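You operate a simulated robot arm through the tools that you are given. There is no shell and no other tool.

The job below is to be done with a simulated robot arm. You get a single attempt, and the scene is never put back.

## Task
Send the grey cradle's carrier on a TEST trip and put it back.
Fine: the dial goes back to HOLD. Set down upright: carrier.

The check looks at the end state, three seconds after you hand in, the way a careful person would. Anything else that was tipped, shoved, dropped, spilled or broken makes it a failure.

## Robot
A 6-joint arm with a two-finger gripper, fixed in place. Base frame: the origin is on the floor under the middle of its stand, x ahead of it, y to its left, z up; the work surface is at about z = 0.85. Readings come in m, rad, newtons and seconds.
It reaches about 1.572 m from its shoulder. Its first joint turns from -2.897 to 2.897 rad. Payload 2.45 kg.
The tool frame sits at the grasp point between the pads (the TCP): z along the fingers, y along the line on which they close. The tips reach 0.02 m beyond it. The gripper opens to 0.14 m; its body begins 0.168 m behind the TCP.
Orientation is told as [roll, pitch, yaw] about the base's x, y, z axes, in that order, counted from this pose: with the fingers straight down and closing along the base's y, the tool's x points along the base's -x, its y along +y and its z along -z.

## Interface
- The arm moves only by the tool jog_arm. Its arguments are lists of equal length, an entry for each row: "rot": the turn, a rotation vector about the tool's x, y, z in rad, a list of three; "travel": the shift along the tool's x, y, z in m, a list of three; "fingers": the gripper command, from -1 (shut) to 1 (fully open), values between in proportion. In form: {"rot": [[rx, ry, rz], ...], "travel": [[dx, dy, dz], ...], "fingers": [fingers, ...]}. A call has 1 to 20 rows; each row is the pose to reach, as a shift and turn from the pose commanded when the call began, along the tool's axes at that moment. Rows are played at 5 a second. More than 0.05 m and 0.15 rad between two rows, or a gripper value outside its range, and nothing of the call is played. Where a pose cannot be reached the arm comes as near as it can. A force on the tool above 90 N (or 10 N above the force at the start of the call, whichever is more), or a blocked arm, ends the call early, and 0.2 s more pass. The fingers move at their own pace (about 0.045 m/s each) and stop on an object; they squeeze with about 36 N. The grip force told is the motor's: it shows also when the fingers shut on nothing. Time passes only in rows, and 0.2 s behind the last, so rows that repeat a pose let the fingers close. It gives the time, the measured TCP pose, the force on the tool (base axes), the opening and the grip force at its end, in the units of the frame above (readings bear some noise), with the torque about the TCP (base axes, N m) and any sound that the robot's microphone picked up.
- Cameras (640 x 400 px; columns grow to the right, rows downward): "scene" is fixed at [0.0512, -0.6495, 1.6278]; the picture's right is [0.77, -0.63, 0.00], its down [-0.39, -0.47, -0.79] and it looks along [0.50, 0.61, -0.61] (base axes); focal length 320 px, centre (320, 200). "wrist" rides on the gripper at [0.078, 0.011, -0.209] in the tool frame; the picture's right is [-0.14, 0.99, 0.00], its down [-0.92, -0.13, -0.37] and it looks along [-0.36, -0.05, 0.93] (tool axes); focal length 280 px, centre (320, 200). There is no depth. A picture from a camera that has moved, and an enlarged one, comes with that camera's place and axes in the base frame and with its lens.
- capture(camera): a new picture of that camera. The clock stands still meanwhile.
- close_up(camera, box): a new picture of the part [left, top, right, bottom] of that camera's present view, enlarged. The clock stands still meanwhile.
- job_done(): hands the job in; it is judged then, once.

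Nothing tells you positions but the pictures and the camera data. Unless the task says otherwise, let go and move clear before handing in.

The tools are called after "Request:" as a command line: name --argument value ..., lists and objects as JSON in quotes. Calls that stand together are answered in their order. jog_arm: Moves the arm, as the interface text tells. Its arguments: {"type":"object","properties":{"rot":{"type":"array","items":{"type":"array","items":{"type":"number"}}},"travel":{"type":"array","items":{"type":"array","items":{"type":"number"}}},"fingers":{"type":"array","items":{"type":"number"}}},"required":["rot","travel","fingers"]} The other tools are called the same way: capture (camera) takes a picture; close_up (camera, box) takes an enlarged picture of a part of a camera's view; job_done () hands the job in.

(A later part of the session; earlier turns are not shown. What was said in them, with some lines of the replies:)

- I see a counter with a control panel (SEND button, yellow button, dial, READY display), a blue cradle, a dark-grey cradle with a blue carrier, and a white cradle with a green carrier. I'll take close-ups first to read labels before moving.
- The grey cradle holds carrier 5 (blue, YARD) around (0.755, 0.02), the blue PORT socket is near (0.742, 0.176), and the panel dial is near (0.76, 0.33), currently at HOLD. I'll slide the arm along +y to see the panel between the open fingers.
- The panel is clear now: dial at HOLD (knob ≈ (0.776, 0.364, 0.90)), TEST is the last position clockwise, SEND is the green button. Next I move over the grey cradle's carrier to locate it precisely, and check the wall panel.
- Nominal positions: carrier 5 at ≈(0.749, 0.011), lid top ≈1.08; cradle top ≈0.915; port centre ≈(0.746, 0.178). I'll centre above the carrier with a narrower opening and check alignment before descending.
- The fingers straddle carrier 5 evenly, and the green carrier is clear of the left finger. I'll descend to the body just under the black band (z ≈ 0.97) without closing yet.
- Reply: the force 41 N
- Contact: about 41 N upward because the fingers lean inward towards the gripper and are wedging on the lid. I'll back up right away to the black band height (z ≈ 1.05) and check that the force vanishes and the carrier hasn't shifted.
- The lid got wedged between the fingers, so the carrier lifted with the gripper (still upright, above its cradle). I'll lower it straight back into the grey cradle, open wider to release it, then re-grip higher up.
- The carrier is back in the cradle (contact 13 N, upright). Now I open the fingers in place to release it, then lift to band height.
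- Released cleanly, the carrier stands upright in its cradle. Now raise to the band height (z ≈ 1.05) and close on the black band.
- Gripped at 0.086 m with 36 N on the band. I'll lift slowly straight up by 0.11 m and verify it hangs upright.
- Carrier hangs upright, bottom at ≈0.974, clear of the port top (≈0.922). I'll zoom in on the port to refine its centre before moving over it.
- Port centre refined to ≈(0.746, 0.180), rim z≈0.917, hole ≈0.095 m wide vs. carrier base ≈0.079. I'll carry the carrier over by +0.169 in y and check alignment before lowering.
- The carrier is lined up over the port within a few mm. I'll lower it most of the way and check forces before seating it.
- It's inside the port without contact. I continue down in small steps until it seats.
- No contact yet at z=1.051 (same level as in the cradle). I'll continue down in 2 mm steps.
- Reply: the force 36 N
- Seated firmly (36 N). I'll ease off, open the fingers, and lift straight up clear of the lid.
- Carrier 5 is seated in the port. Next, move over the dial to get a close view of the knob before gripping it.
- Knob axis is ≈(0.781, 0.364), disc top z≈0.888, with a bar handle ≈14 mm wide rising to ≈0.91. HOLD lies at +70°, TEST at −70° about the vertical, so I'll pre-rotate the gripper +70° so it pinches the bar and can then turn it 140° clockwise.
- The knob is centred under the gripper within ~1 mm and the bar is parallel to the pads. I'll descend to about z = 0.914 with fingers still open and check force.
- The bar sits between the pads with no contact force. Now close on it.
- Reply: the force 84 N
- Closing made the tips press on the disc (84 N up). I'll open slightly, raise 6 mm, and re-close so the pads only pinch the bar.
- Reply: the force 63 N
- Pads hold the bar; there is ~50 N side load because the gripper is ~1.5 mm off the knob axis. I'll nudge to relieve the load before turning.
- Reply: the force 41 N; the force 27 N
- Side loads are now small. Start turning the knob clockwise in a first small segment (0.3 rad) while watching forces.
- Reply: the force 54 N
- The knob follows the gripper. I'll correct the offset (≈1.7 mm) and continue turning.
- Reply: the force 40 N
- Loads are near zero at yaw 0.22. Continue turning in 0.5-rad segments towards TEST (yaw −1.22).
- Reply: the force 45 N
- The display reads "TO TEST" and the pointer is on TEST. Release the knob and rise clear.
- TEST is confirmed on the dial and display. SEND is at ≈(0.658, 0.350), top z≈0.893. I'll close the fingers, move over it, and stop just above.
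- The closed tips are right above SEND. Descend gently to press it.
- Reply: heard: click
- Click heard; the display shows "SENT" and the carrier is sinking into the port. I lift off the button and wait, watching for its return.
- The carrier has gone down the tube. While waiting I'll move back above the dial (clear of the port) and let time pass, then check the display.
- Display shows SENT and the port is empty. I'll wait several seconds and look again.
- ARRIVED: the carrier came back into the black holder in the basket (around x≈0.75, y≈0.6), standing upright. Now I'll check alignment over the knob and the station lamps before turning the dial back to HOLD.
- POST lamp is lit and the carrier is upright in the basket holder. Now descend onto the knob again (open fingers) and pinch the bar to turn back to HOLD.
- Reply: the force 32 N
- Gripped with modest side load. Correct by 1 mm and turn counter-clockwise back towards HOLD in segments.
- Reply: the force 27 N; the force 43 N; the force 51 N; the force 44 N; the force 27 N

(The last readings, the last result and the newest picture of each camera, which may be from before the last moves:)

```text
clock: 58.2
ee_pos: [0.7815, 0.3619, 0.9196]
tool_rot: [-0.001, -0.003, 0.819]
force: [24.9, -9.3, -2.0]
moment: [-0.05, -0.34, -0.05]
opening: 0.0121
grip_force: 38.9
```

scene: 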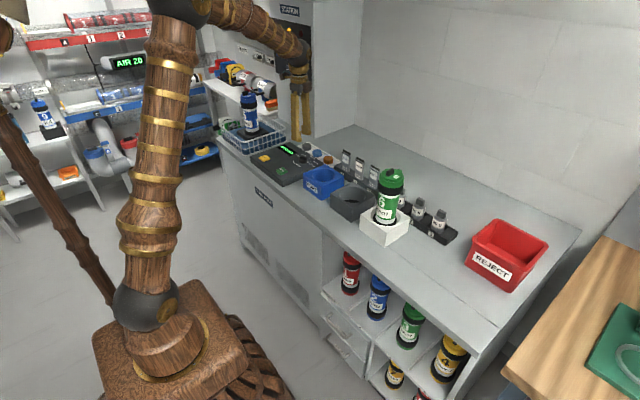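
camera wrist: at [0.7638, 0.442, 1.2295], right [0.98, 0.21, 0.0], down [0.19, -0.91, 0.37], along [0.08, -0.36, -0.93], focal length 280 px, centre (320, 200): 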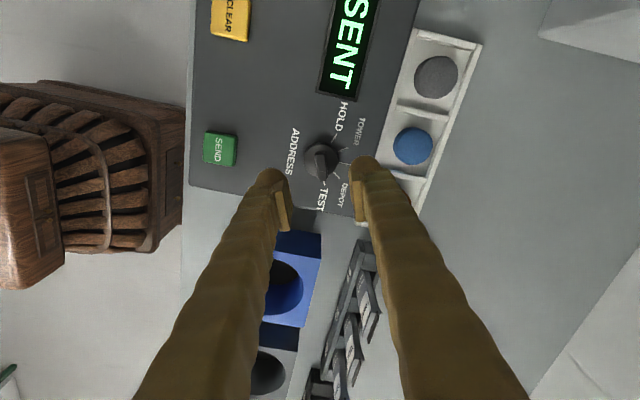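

Request:
jog_arm --rot '[[0, 0, 0], [0, 0, -0.12], [0, 0, -0.24], [0, 0, -0.36], [0, 0, -0.403], [0, 0, -0.403]]' --travel '[[-0.0004, -0.001, 0], [-0.0004, -0.001, 0], [-0.0004, -0.001, 0], [-0.0004, -0.001, 0], [-0.0004, -0.001, 0], [-0.0004, -0.001, 0]]' --fingers '[-1, -1, -1, -1, -1, -1]'

Request:
close_up --camera "wrist" --box '[220, 90, 420, 240]'

Request:
close_up --camera "scene" --box '[270, 120, 340, 190]'

```text
clock: 59.6
ee_pos: [0.7831, 0.362, 0.9197]
tool_rot: [-0.002, -0.001, 1.222]
force: [28.3, -11.0, 17.4]
moment: [-0.09, -0.25, -0.05]
opening: 0.0122
grip_force: 38.6
```

```text
2.67 times, centred on (320, 165) of wrist
camera zoom: at [0.7437, 0.2912, 1.1288], right [-0.88, 0.47, 0.0], down [0.43, 0.82, 0.37], along [0.17, 0.33, -0.93], focal length 748 px, centre (320, 293)
```

zoom: 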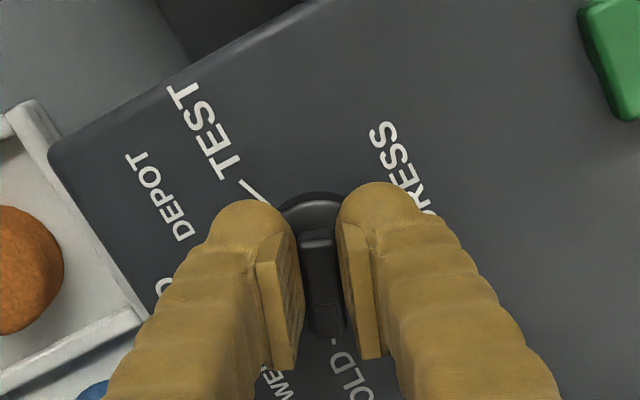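

```text
5.71 times, centred on (305, 155) of scene
camera zoom: at [0.0512, -0.6495, 1.6278], right [0.77, -0.63, 0.0], down [-0.39, -0.47, -0.79], along [0.5, 0.61, -0.61], focal length 1826 px, centre (406, 457)
```

zoom: 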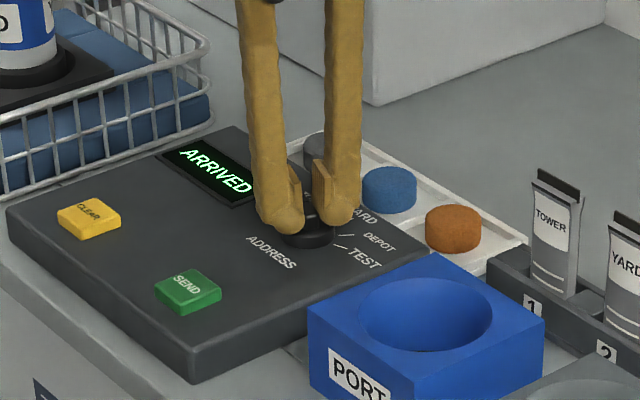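

The dial should be at HOLD again. Release the bar and rise clear to verify.

Request:
jog_arm --rot '[[0, 0, 0], [0, 0, 0], [0, 0, 0], [0, 0, 0]]' --travel '[[0, -0.001, -0.0005], [0, -0.001, -0.0005], [0, -0.001, -0.0005], [0, -0.001, -0.0005]]' --fingers '[-1, -0.6, -0.3, -0.3]'

Request:
jog_arm --rot '[[0, 0, 0], [0, 0, 0], [0, 0, 0], [0, 0, 0], [0, 0, 0], [0, 0, 0], [0, 0, 0]]' --travel '[[0, 0, -0.035], [0, 0, -0.075], [0, 0, -0.115], [0, 0, -0.155], [0, 0, -0.195], [0, 0, -0.235], [0, 0, -0.235]]' --fingers '[-0.3, -0.3, -0.3, -0.3, -0.3, -0.3, -0.3]'

Request:
capture --camera "wrist"

Request:
close_up --camera "wrist" --box '[260, 90, 380, 200]'

Request:
close_up --camera "scene" --box '[270, 120, 340, 190]'

Request:
capture --camera "scene"

```text
clock: 60.6
ee_pos: [0.7814, 0.3612, 0.9191]
tool_rot: [0.0, 0.0, 1.222]
force: [-0.4, -0.3, -0.1]
moment: [0.0, -0.01, -0.04]
opening: 0.049
grip_force: 0.0
```

```text
clock: 62.2
ee_pos: [0.7824, 0.3617, 1.1566]
tool_rot: [0.001, 0.001, 1.221]
force: [-0.2, 0.1, -0.2]
moment: [0.01, -0.01, 0.0]
opening: 0.0493
grip_force: 0.1
```

```text
taken
camera wrist: at [0.7448, 0.2915, 1.366], right [-0.88, 0.47, 0.0], down [0.44, 0.82, 0.37], along [0.17, 0.33, -0.93], focal length 280 px, centre (320, 200)
```

wrist: 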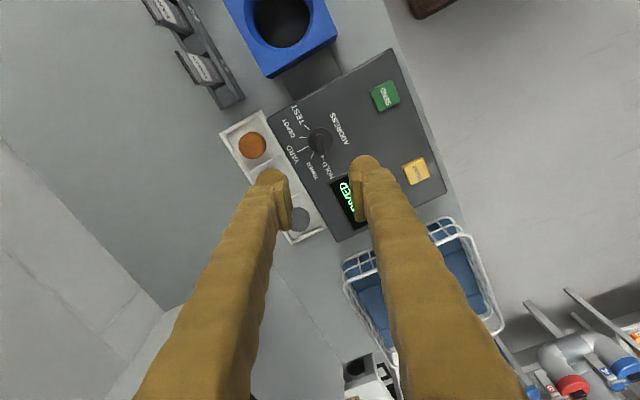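

```text
3.64 times, centred on (320, 145) of wrist
camera zoom: at [0.7448, 0.2915, 1.366], right [-0.88, 0.47, 0.0], down [0.44, 0.82, 0.37], along [0.17, 0.33, -0.93], focal length 1020 px, centre (320, 400)
```

zoom: 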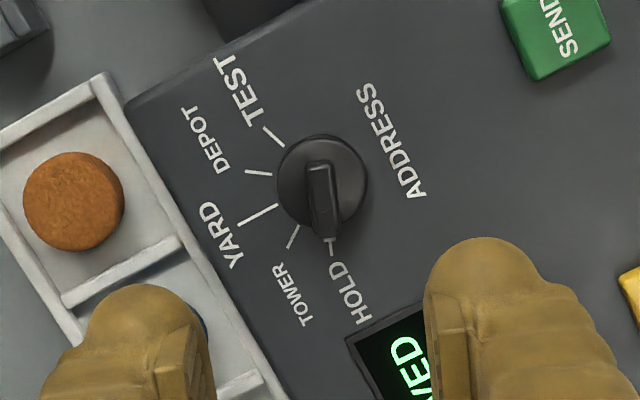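

```text
5.71 times, centred on (305, 155) of scene
camera zoom: at [0.0512, -0.6495, 1.6278], right [0.77, -0.63, 0.0], down [-0.39, -0.47, -0.79], along [0.5, 0.61, -0.61], focal length 1826 px, centre (406, 457)
```

zoom: 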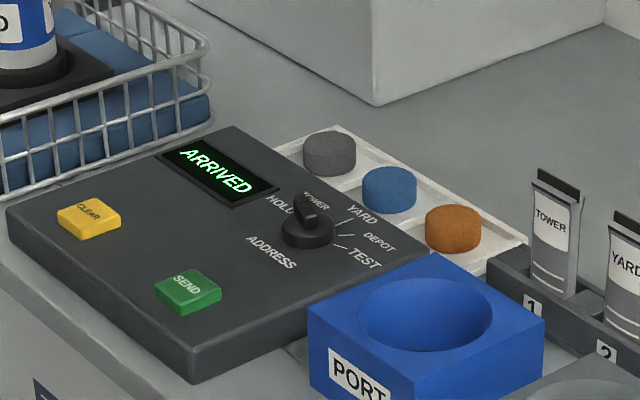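

```text
taken
```

scene: 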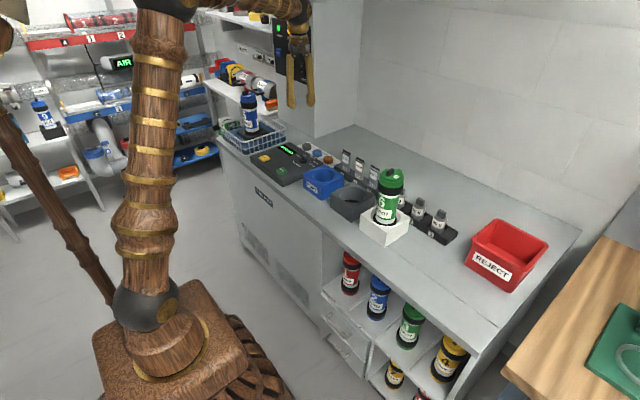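

The dial is back at HOLD. The carrier stands in the basket holder at about (0.745, 0.729), lid top ≈1.085. I'll rotate the gripper back to yaw 0 and move up there for a close look.

Request:
jog_arm --rot '[[0, 0, 0.12], [0, 0, 0.24], [0, 0, 0.36], [0, 0, 0.48], [0, 0, 0.6], [0, 0, 0.72], [0, 0, 0.84], [0, 0, 0.96], [0, 0, 1.08], [0, 0, 1.2], [0, 0, 1.222], [0, 0, 1.222]]' --travel '[[-0.0314, 0.0212, -0.022], [-0.0629, 0.0425, -0.044], [-0.0943, 0.0637, -0.054], [-0.1258, 0.0849, -0.064], [-0.1572, 0.1062, -0.064], [-0.1886, 0.1274, -0.064], [-0.2201, 0.1486, -0.064], [-0.2515, 0.1698, -0.064], [-0.283, 0.1911, -0.064], [-0.3144, 0.2123, -0.064], [-0.3144, 0.2123, -0.064], [-0.3144, 0.2123, -0.064]]' --fingers '[0, 0.3, 0.6, 0.86, 0.86, 0.86, 0.86, 0.86, 0.86, 0.86, 0.86, 0.86]'

Request:
capture --camera "wrist"

Request:
capture --camera "scene"

Request:
close_up --camera "wrist" --box '[220, 80, 420, 260]'

Request:
close_up --camera "scene" --box '[200, 30, 300, 160]'

```text
clock: 64.8
ee_pos: [0.6916, 0.7277, 1.2191]
tool_rot: [-0.003, 0.0, -0.002]
force: [-0.2, 0.5, -1.0]
moment: [-0.03, 0.01, 0.0]
opening: 0.1303
grip_force: 0.1
```

```text
taken
camera wrist: at [0.6121, 0.7392, 1.428], right [0.14, 0.99, 0.0], down [0.92, -0.13, 0.37], along [0.36, -0.05, -0.93], focal length 280 px, centre (320, 200)
```

wrist: 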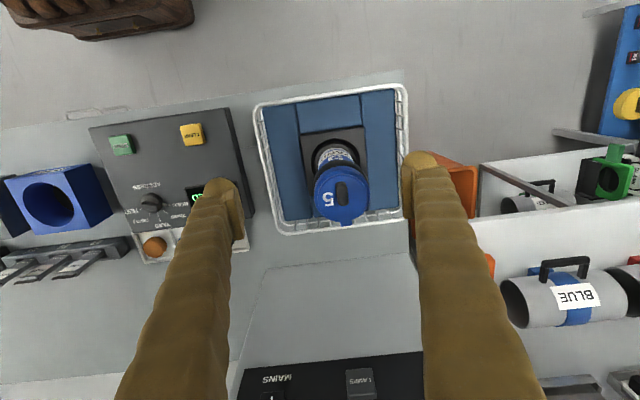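

```text
taken
```

scene: 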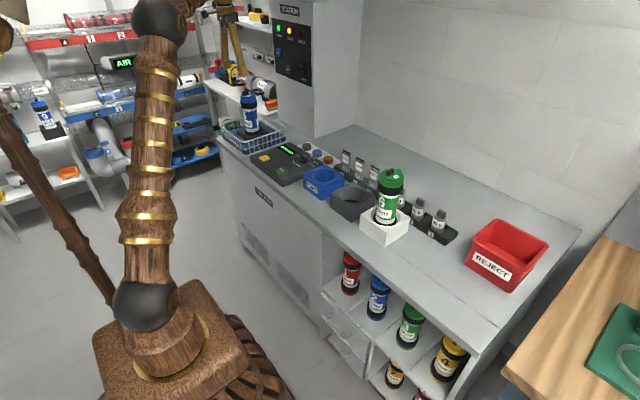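

```text
2.22 times, centred on (320, 170) of wrist
camera zoom: at [0.6121, 0.7392, 1.428], right [0.14, 0.99, 0.0], down [0.92, -0.13, 0.37], along [0.36, -0.05, -0.93], focal length 623 px, centre (320, 267)
```

zoom: 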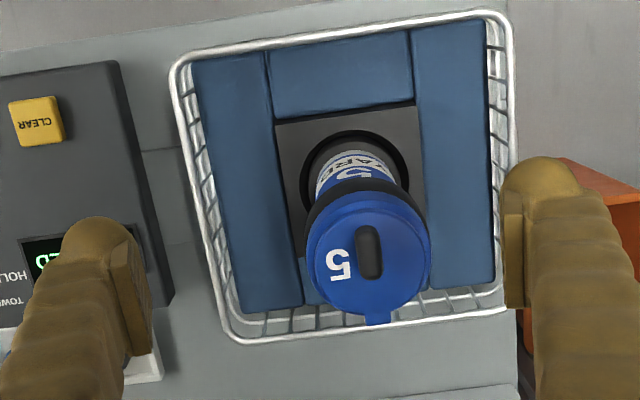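

```text
3.08 times, centred on (250, 95) of scene
camera zoom: at [0.0512, -0.6495, 1.6278], right [0.77, -0.63, 0.0], down [-0.39, -0.47, -0.79], along [0.5, 0.61, -0.61], focal length 983 px, centre (535, 523)
```

zoom: 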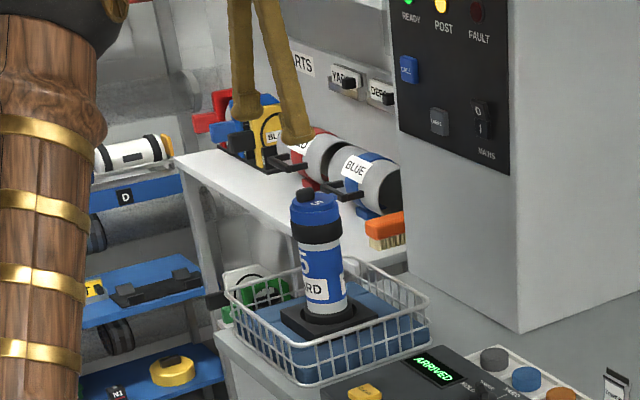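

Carrier axis at ≈(0.744, 0.750), same height as it had in the cradle. The MAINS column and bench are well clear. I'll centre over it first.

Request:
jog_arm --rot '[[0, 0, 0], [0, 0, 0], [0, 0, 0]]' --travel '[[-0.026, 0.011, 0], [-0.052, 0.0225, 0], [-0.052, 0.0225, 0]]' --fingers '[0.86, 0.86, 0.86]'

Request:
capture --camera "wrist"

Request:
close_up --camera "wrist" --box '[240, 80, 400, 200]'

Request:
close_up --camera "scene" --box '[200, 0, 300, 160]'

```text
clock: 65.6
ee_pos: [0.742, 0.7511, 1.2203]
tool_rot: [-0.001, 0.001, 0.001]
force: [0.7, 1.1, -0.2]
moment: [0.0, -0.01, -0.01]
opening: 0.1301
grip_force: 0.1
```

```text
taken
camera wrist: at [0.6628, 0.762, 1.4287], right [0.14, 0.99, 0.0], down [0.92, -0.13, 0.37], along [0.37, -0.05, -0.93], focal length 280 px, centre (320, 200)
```

wrist: 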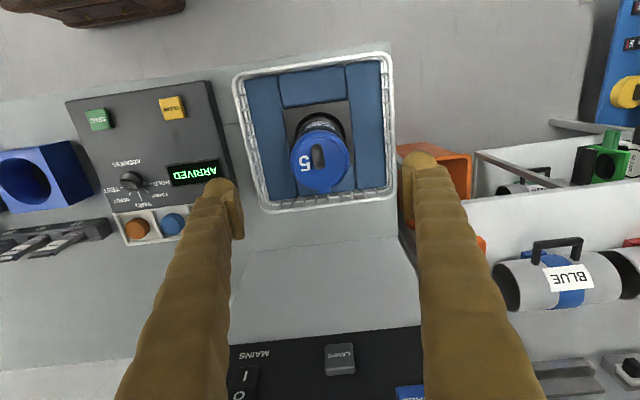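

```text
3.33 times, centred on (320, 140) of wrist
camera zoom: at [0.6628, 0.762, 1.4287], right [0.14, 0.99, 0.0], down [0.92, -0.13, 0.37], along [0.37, -0.05, -0.93], focal length 935 px, centre (320, 400)
```

zoom: 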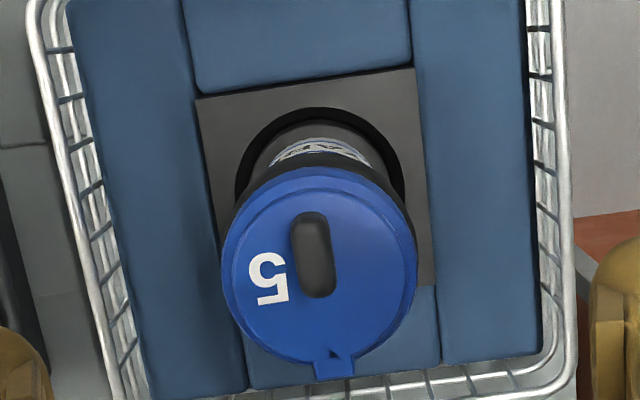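

```text
2.50 times, centred on (250, 80) of scene
camera zoom: at [0.0512, -0.6495, 1.6278], right [0.77, -0.63, 0.0], down [-0.39, -0.47, -0.79], along [0.5, 0.61, -0.61], focal length 799 px, centre (495, 500)
```

zoom: 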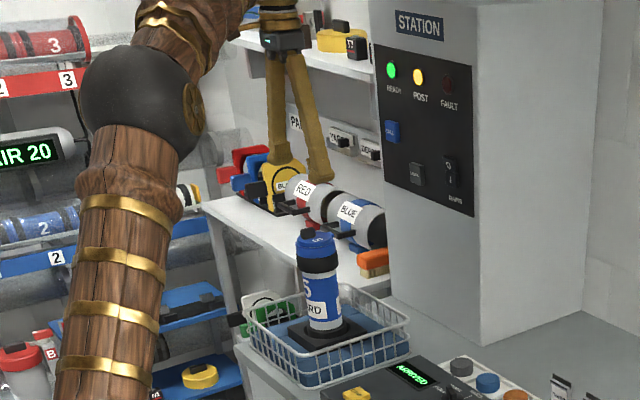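

Well centred (within ~2 mm). Descend to the band height (z ≈ 1.05) with open fingers.

Request:
jog_arm --rot '[[0, 0, 0], [0, 0, 0], [0, 0, 0], [0, 0, 0], [0, 0, 0], [0, 0, 0]]' --travel '[[-0.001, 0, 0.04], [-0.001, 0, 0.08], [-0.001, 0, 0.115], [-0.001, 0, 0.145], [-0.001, 0, 0.169], [-0.001, 0, 0.169]]' --fingers '[0.86, 0.86, 0.86, 0.86, 0.86, 0.86]'

Request:
capture --camera "wrist"

Request:
close_up --camera "scene" --box '[200, 30, 300, 160]'

```text
clock: 67.0
ee_pos: [0.7444, 0.75, 1.0494]
tool_rot: [-0.001, -0.001, 0.0]
force: [-0.3, -0.7, 0.1]
moment: [0.04, -0.01, 0.02]
opening: 0.1302
grip_force: 0.0
```

```text
taken
camera wrist: at [0.6647, 0.761, 1.2594], right [0.14, 0.99, 0.0], down [0.92, -0.13, 0.37], along [0.36, -0.05, -0.93], focal length 280 px, centre (320, 200)
```

wrist: 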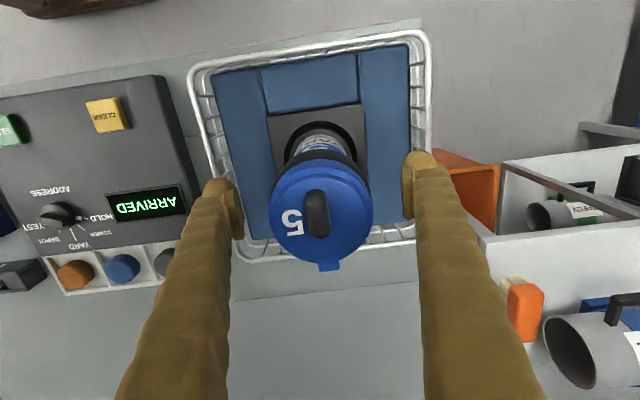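

```text
3.08 times, centred on (250, 95) of scene
camera zoom: at [0.0512, -0.6495, 1.6278], right [0.77, -0.63, 0.0], down [-0.39, -0.47, -0.79], along [0.5, 0.61, -0.61], focal length 983 px, centre (535, 523)
```

zoom: 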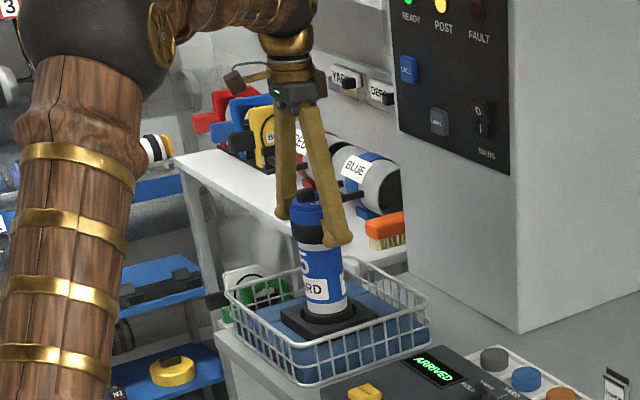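

Position relative to the carrier matches the earlier good grip exactly. Close on the band.

Request:
jog_arm --rot '[[0, 0, 0], [0, 0, 0], [0, 0, 0], [0, 0, 0], [0, 0, 0], [0, 0, 0]]' --travel '[[0, 0, 0], [0, 0, 0], [0, 0, 0], [0, 0, 0], [0, 0, 0], [0, 0, 0]]' --fingers '[0.5, 0.2, -0.3, -1, -1, -1]'

Request:
jog_arm --rot '[[0, 0, 0], [0, 0, 0], [0, 0, 0], [0, 0, 0], [0, 0, 0], [0, 0, 0], [0, 0, 0]]' --travel '[[0, 0, -0.01], [0, 0, -0.03], [0, 0, -0.06], [0, 0, -0.095], [0, 0, -0.13], [0, 0, -0.16], [0, 0, -0.16]]' --fingers '[-1, -1, -1, -1, -1, -1, -1]'

Request:
capture --camera "wrist"

Request:
close_up --camera "scene" --box '[200, 0, 320, 160]'

```text
clock: 68.4
ee_pos: [0.7452, 0.7494, 1.0505]
tool_rot: [-0.001, 0.0, -0.002]
force: [0.3, -0.8, 1.5]
moment: [-0.04, -0.01, -0.03]
opening: 0.0863
grip_force: 35.9
```

```text
clock: 70.0
ee_pos: [0.7443, 0.749, 1.2108]
tool_rot: [0.0, -0.001, -0.002]
force: [0.9, 0.2, -2.2]
moment: [-0.04, 0.02, 0.0]
opening: 0.0864
grip_force: 36.6
```

```text
taken
camera wrist: at [0.6646, 0.7608, 1.4187], right [0.14, 0.99, 0.0], down [0.92, -0.13, 0.37], along [0.36, -0.05, -0.93], focal length 280 px, centre (320, 200)
```

wrist: 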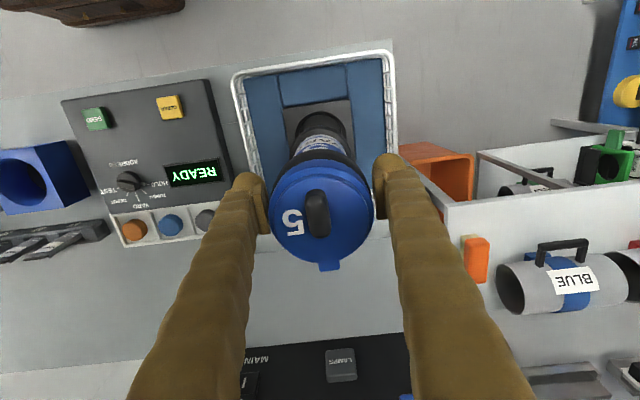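

```text
2.50 times, centred on (260, 80) of scene
camera zoom: at [0.0512, -0.6495, 1.6278], right [0.77, -0.63, 0.0], down [-0.39, -0.47, -0.79], along [0.5, 0.61, -0.61], focal length 799 px, centre (470, 500)
```

zoom: 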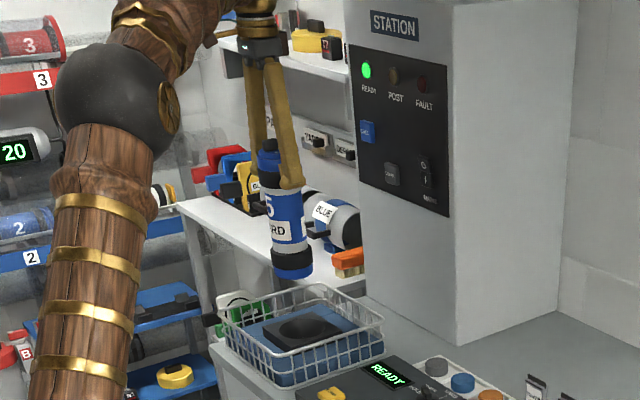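

READY again and the POST lamp went out; the carrier is firmly held. Now carry it back in −y towards the grey cradle at height.

Request:
jog_arm --rot '[[0, 0, 0], [0, 0, 0], [0, 0, 0], [0, 0, 0], [0, 0, 0], [0, 0, 0], [0, 0, 0], [0, 0, 0], [0, 0, 0], [0, 0, 0], [0, 0, 0], [0, 0, 0], [0, 0, 0], [0, 0, 0], [0, 0, 0], [0, 0, 0]]' --travel '[[0, -0.02, 0], [0, -0.055, 0], [0, -0.095, 0], [0, -0.135, 0], [0, -0.175, 0], [0, -0.215, 0], [0, -0.255, 0], [0, -0.295, 0], [0, -0.335, 0], [0, -0.375, 0], [0, -0.415, 0], [0, -0.455, 0], [0, -0.495, 0], [0, -0.53, 0], [0, -0.55, 0], [0, -0.55, 0]]' --fingers '[-1, -1, -1, -1, -1, -1, -1, -1, -1, -1, -1, -1, -1, -1, -1, -1]'

Request:
capture --camera "scene"

Request:
capture --camera "wrist"

```text
clock: 73.4
ee_pos: [0.7412, 0.2022, 1.2105]
tool_rot: [-0.002, -0.001, 0.0]
force: [0.3, -0.1, -2.6]
moment: [0.02, -0.01, -0.02]
opening: 0.0859
grip_force: 36.3
```

```text
taken
```

scene: 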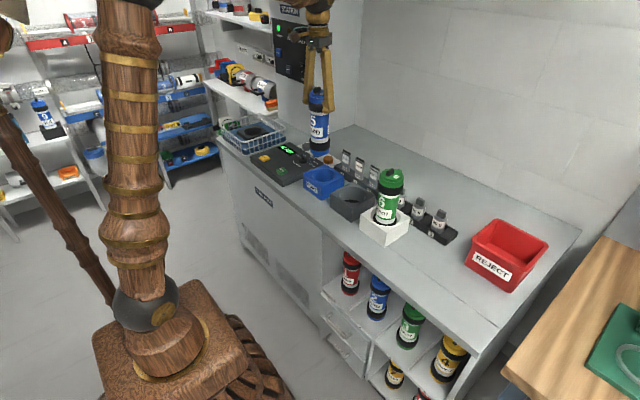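

```text
taken
camera wrist: at [0.6627, 0.2124, 1.4188], right [0.14, 0.99, 0.0], down [0.92, -0.13, 0.37], along [0.36, -0.05, -0.93], focal length 280 px, centre (320, 200)
```

wrist: 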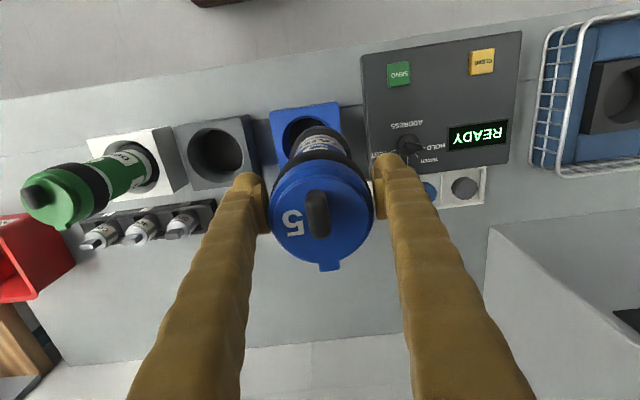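

Over the port now; grey cradle is free ahead. I'll zoom in on its hole to fix the target.

Request:
close_up --camera "wrist" --box '[160, 100, 280, 200]'

Request:
close_up --camera "scene" --box '[320, 170, 400, 230]'

```text
4.00 times, centred on (220, 150) of wrist
camera zoom: at [0.6627, 0.2124, 1.4188], right [0.14, 0.99, 0.0], down [0.92, -0.13, 0.37], along [0.36, -0.05, -0.93], focal length 1122 px, centre (720, 400)
```

zoom: 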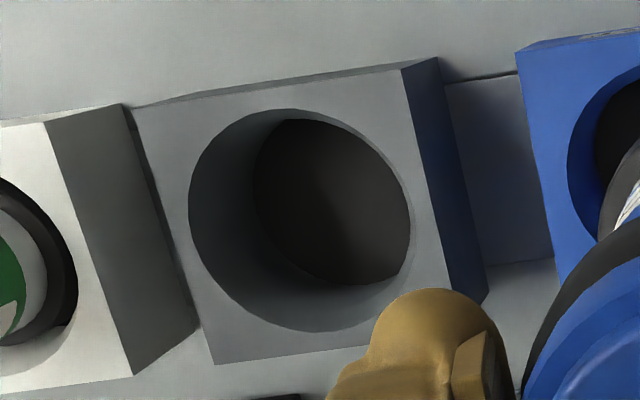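

```text
6.67 times, centred on (360, 200) of scene
camera zoom: at [0.0512, -0.6495, 1.6278], right [0.77, -0.63, 0.0], down [-0.39, -0.47, -0.79], along [0.5, 0.61, -0.61], focal length 2130 px, centre (53, 200)
```

zoom: 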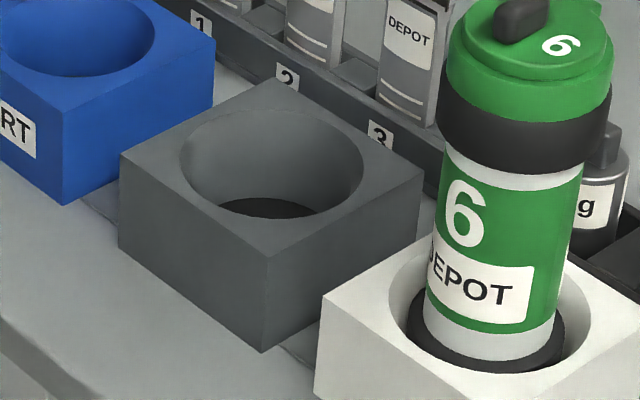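

Grey hole centre ≈(0.745, 0.010). Move over it (−0.192 in y, +4 mm in x).

Request:
jog_arm --rot '[[0, 0, 0], [0, 0, 0], [0, 0, 0], [0, 0, 0], [0, 0, 0], [0, 0, 0], [0, 0, 0]]' --travel '[[-0.001, -0.025, 0], [-0.002, -0.065, 0], [-0.003, -0.105, 0], [-0.0042, -0.145, 0], [-0.0042, -0.178, 0], [-0.0042, -0.1918, 0], [-0.0042, -0.1918, 0]]' --fingers '[-1, -1, -1, -1, -1, -1, -1]'

Request:
capture --camera "wrist"

Request:
close_up --camera "wrist" --box '[240, 80, 400, 200]'

Request:
close_up --camera "scene" --box '[300, 70, 420, 230]'

```text
clock: 75.0
ee_pos: [0.7471, 0.008, 1.2085]
tool_rot: [0.002, 0.0, -0.002]
force: [-0.5, -0.9, -2.5]
moment: [-0.04, 0.05, -0.02]
opening: 0.0861
grip_force: 36.4
```

```text
taken
camera wrist: at [0.6682, 0.0203, 1.4185], right [0.14, 0.99, 0.0], down [0.92, -0.13, 0.37], along [0.36, -0.05, -0.93], focal length 280 px, centre (320, 200)
```

wrist: 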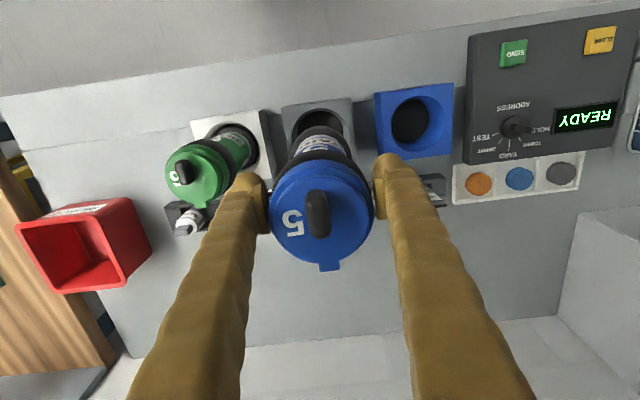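

```text
3.33 times, centred on (320, 140) of wrist
camera zoom: at [0.6682, 0.0203, 1.4185], right [0.14, 0.99, 0.0], down [0.92, -0.13, 0.37], along [0.36, -0.05, -0.93], focal length 935 px, centre (320, 400)
```

zoom: 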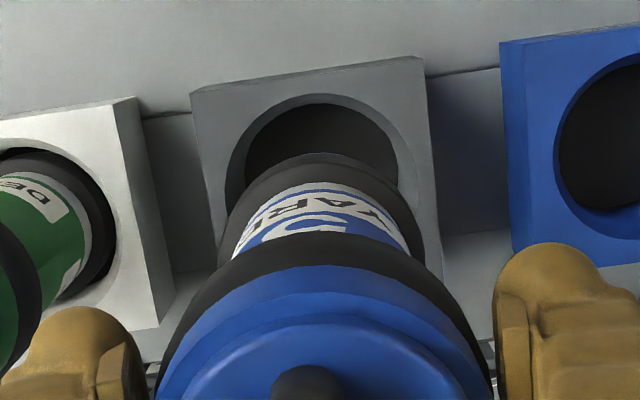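

```text
2.50 times, centred on (360, 150) of scene
camera zoom: at [0.0512, -0.6495, 1.6278], right [0.77, -0.63, 0.0], down [-0.39, -0.47, -0.79], along [0.5, 0.61, -0.61], focal length 799 px, centre (220, 325)
```

zoom: 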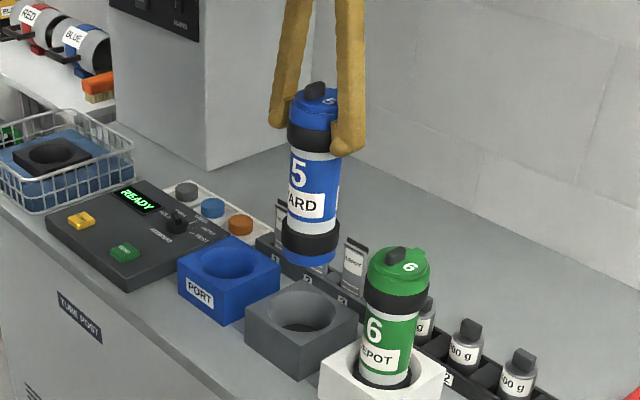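

Lined up within ~2 mm. Lower most of the way into the grey cradle.

Request:
jog_arm --rot '[[0, 0, 0], [0, 0, 0], [0, 0, 0], [0, 0, 0], [0, 0, 0], [0, 0, 0], [0, 0, 0]]' --travel '[[0.001, 0.001, 0.035], [0.001, 0.001, 0.07], [0.001, 0.001, 0.095], [0.001, 0.001, 0.115], [0.001, 0.001, 0.132], [0.001, 0.001, 0.146], [0.001, 0.001, 0.146]]' --fingers '[-1, -1, -1, -1, -1, -1, -1]'

Request:
close_up --camera "scene" --box '[310, 110, 410, 230]'

```text
clock: 76.6
ee_pos: [0.7457, 0.0107, 1.0646]
tool_rot: [-0.001, 0.001, -0.002]
force: [0.0, -0.1, -2.3]
moment: [0.03, 0.01, -0.04]
opening: 0.0863
grip_force: 36.1
```

```text
3.33 times, centred on (360, 170) of scene
camera zoom: at [0.0512, -0.6495, 1.6278], right [0.77, -0.63, 0.0], down [-0.39, -0.47, -0.79], along [0.5, 0.61, -0.61], focal length 1065 px, centre (187, 300)
```

zoom: 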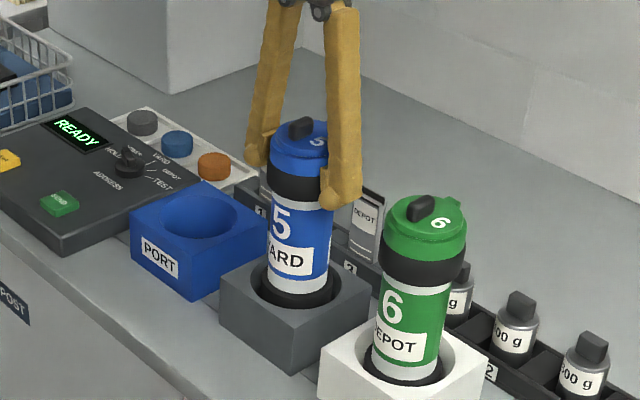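

The carrier is inside the cradle with no contact force yet. Lower the last ~14 mm in small steps until it seats.

Request:
jog_arm --rot '[[0, 0, 0], [0, 0, 0], [0, 0, 0], [0, 0, 0]]' --travel '[[0, 0, 0.005], [0, 0, 0.009], [0, 0, 0.012], [0, 0, 0.0135]]' --fingers '[-1, -1, -1, -1]'

```text
clock: 77.6
ee_pos: [0.7453, 0.0109, 1.0507]
tool_rot: [-0.001, 0.0, -0.003]
force: [-0.1, 0.8, -2.9]
moment: [-0.01, 0.02, -0.02]
opening: 0.0862
grip_force: 35.8
```

Request:
jog_arm --rot '[[0, 0, 0], [0, 0, 0], [0, 0, 0]]' --travel '[[0, 0, 0.0015], [0, 0, 0.003], [0, 0, 0.003]]' --fingers '[-1, -1, -1]'

Request:
close_up --camera "scene" --box '[310, 110, 410, 230]'

```text
clock: 78.4
ee_pos: [0.7469, 0.0105, 1.0481]
tool_rot: [0.001, -0.003, -0.003]
force: [-0.6, -6.3, 39.1]
moment: [0.02, -0.39, -0.1]
opening: 0.086
grip_force: 35.4
```

```text
3.33 times, centred on (360, 170) of scene
camera zoom: at [0.0512, -0.6495, 1.6278], right [0.77, -0.63, 0.0], down [-0.39, -0.47, -0.79], along [0.5, 0.61, -0.61], focal length 1065 px, centre (187, 300)
```

zoom: 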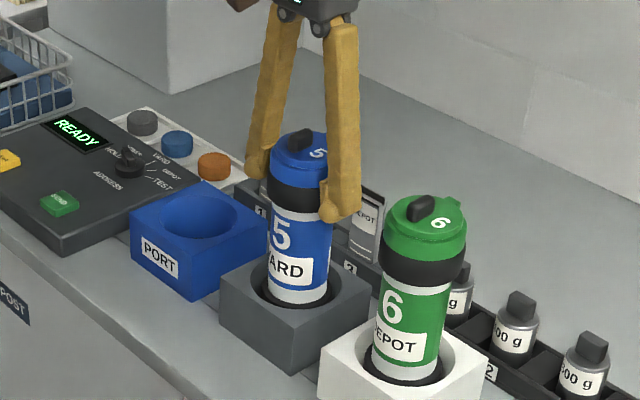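

Seated on the cradle floor (39 N). Ease off, open the fingers, then rise straight up.

Request:
jog_arm --rot '[[0, 0, 0], [0, 0, 0], [0, 0, 0], [0, 0, 0], [0, 0, 0]]' --travel '[[0, 0, -0.002], [0, 0, -0.002], [0, 0, -0.002], [0, 0, -0.002], [0, 0, -0.002]]' --fingers '[-1, 0.4, 0.75, 0.8, 0.8]'

Request:
jog_arm --rot '[[0, 0, 0], [0, 0, 0], [0, 0, 0], [0, 0, 0], [0, 0, 0], [0, 0, 0]]' --travel '[[0, 0, -0.03], [0, 0, -0.07], [0, 0, -0.11], [0, 0, -0.15], [0, 0, -0.18], [0, 0, -0.18]]' --fingers '[0.8, 0.8, 0.8, 0.8, 0.8, 0.8]'

Request:
capture --camera "scene"

Request:
capture --camera "wrist"

Request:
close_up --camera "scene" --box '[220, 100, 460, 250]'

Request:
close_up --camera "scene" --box '[270, 125, 340, 185]'

```text
clock: 79.6
ee_pos: [0.7463, 0.0106, 1.0485]
tool_rot: [0.002, 0.001, -0.003]
force: [-0.1, 0.7, -0.2]
moment: [0.0, -0.01, -0.03]
opening: 0.1263
grip_force: 0.0
```

```text
clock: 81.0
ee_pos: [0.7467, 0.0095, 1.2295]
tool_rot: [0.0, 0.001, -0.002]
force: [0.0, -0.7, 0.4]
moment: [-0.04, -0.05, -0.02]
opening: 0.1258
grip_force: 0.1
```

```text
taken
```

scene: 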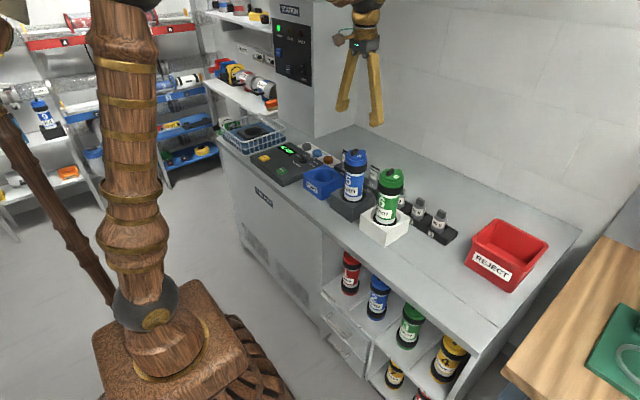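

```text
taken
camera wrist: at [0.6676, 0.0203, 1.439], right [0.14, 0.99, 0.0], down [0.92, -0.13, 0.37], along [0.36, -0.05, -0.93], focal length 280 px, centre (320, 200)
```

wrist: 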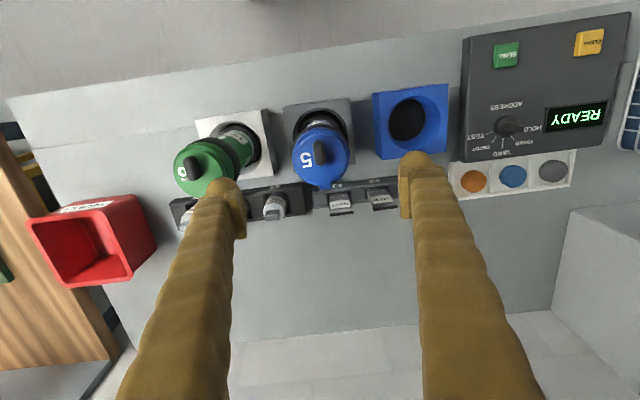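

```text
2.67 times, centred on (340, 175) of scene
camera zoom: at [0.0512, -0.6495, 1.6278], right [0.77, -0.63, 0.0], down [-0.39, -0.47, -0.79], along [0.5, 0.61, -0.61], focal length 852 px, centre (267, 267)
```

zoom: 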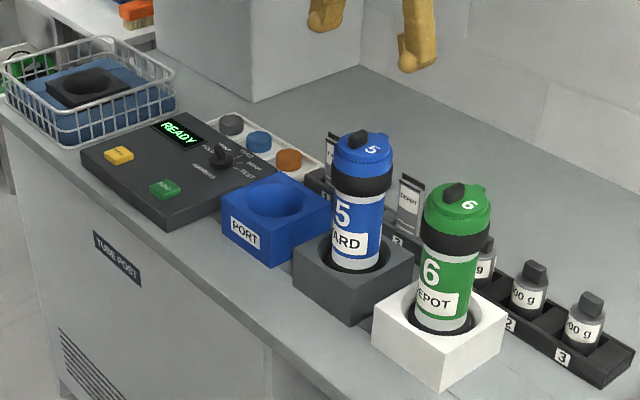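

```text
6.67 times, centred on (305, 155) of scene
camera zoom: at [0.0512, -0.6495, 1.6278], right [0.77, -0.63, 0.0], down [-0.39, -0.47, -0.79], along [0.5, 0.61, -0.61], focal length 2130 px, centre (420, 500)
```

zoom: 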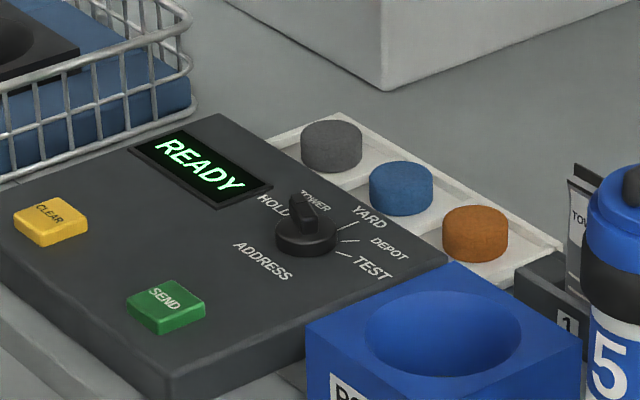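

Carrier 5 stands upright in the grey cradle, display is READY. One last check on the dial pointer before handing in.

Request:
close_up --camera "wrist" --box '[455, 80, 565, 165]'

Request:
close_up --camera "scene" --box '[290, 145, 325, 175]'

```text
4.71 times, centred on (510, 122) of wrist
camera zoom: at [0.6676, 0.0203, 1.439], right [0.14, 0.99, 0.0], down [0.92, -0.13, 0.37], along [0.36, -0.05, -0.93], focal length 1320 px, centre (-574, 565)
```

zoom: 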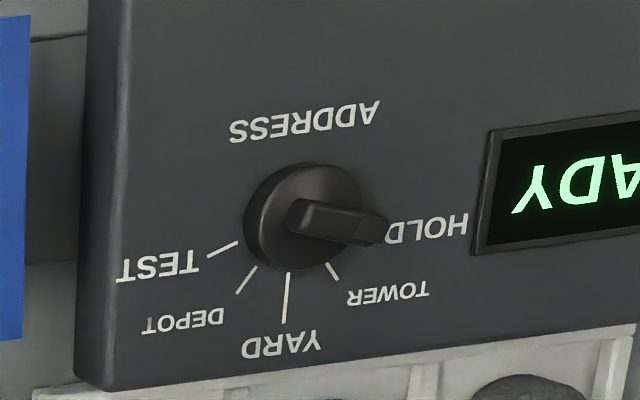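

```text
13.33 times, centred on (308, 160) of scene
camera zoom: at [0.0512, -0.6495, 1.6278], right [0.77, -0.63, 0.0], down [-0.39, -0.47, -0.79], along [0.5, 0.61, -0.61], focal length 4261 px, centre (487, 733)
```

zoom: 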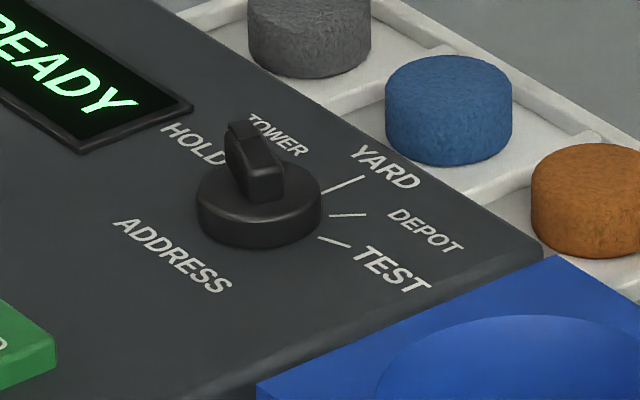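

The dial looks exactly as it did at the start, pointing at HOLD. Carrier 5 is back upright in the grey cradle, nothing else has moved, and the gripper is clear, so I'm handing in.

Request:
job_done

```text
The job is handed in.
```

The grey cradle's carrier (number 5, blue) made its TEST trip and is back in the grey cradle, standing upright. The job is handed in, but I haven't seen the check's verdict.

- **Trip:** I put the carrier in the PORT, turned the dial to TEST and pressed SEND. The display went to SENT, then ARRIVED, and the carrier came back in the holder in the wire basket.
- **Dial:** It is back at HOLD and looks the same as at the start. The display reads READY, and the POST lamp, which lit on arrival, went out once I lifted the carrier from the basket.
- **One slip:** On my first approach the fingers wedged on the carrier's lid. When I raised the arm, the carrier lifted about 8 cm out of its cradle. It stayed upright, and I lowered it straight back and gripped it higher up on the black band.
- **Surroundings:** In the last pictures, the green carrier and the other items on the counter look undisturbed. The gripper is open and clear above the cradle.
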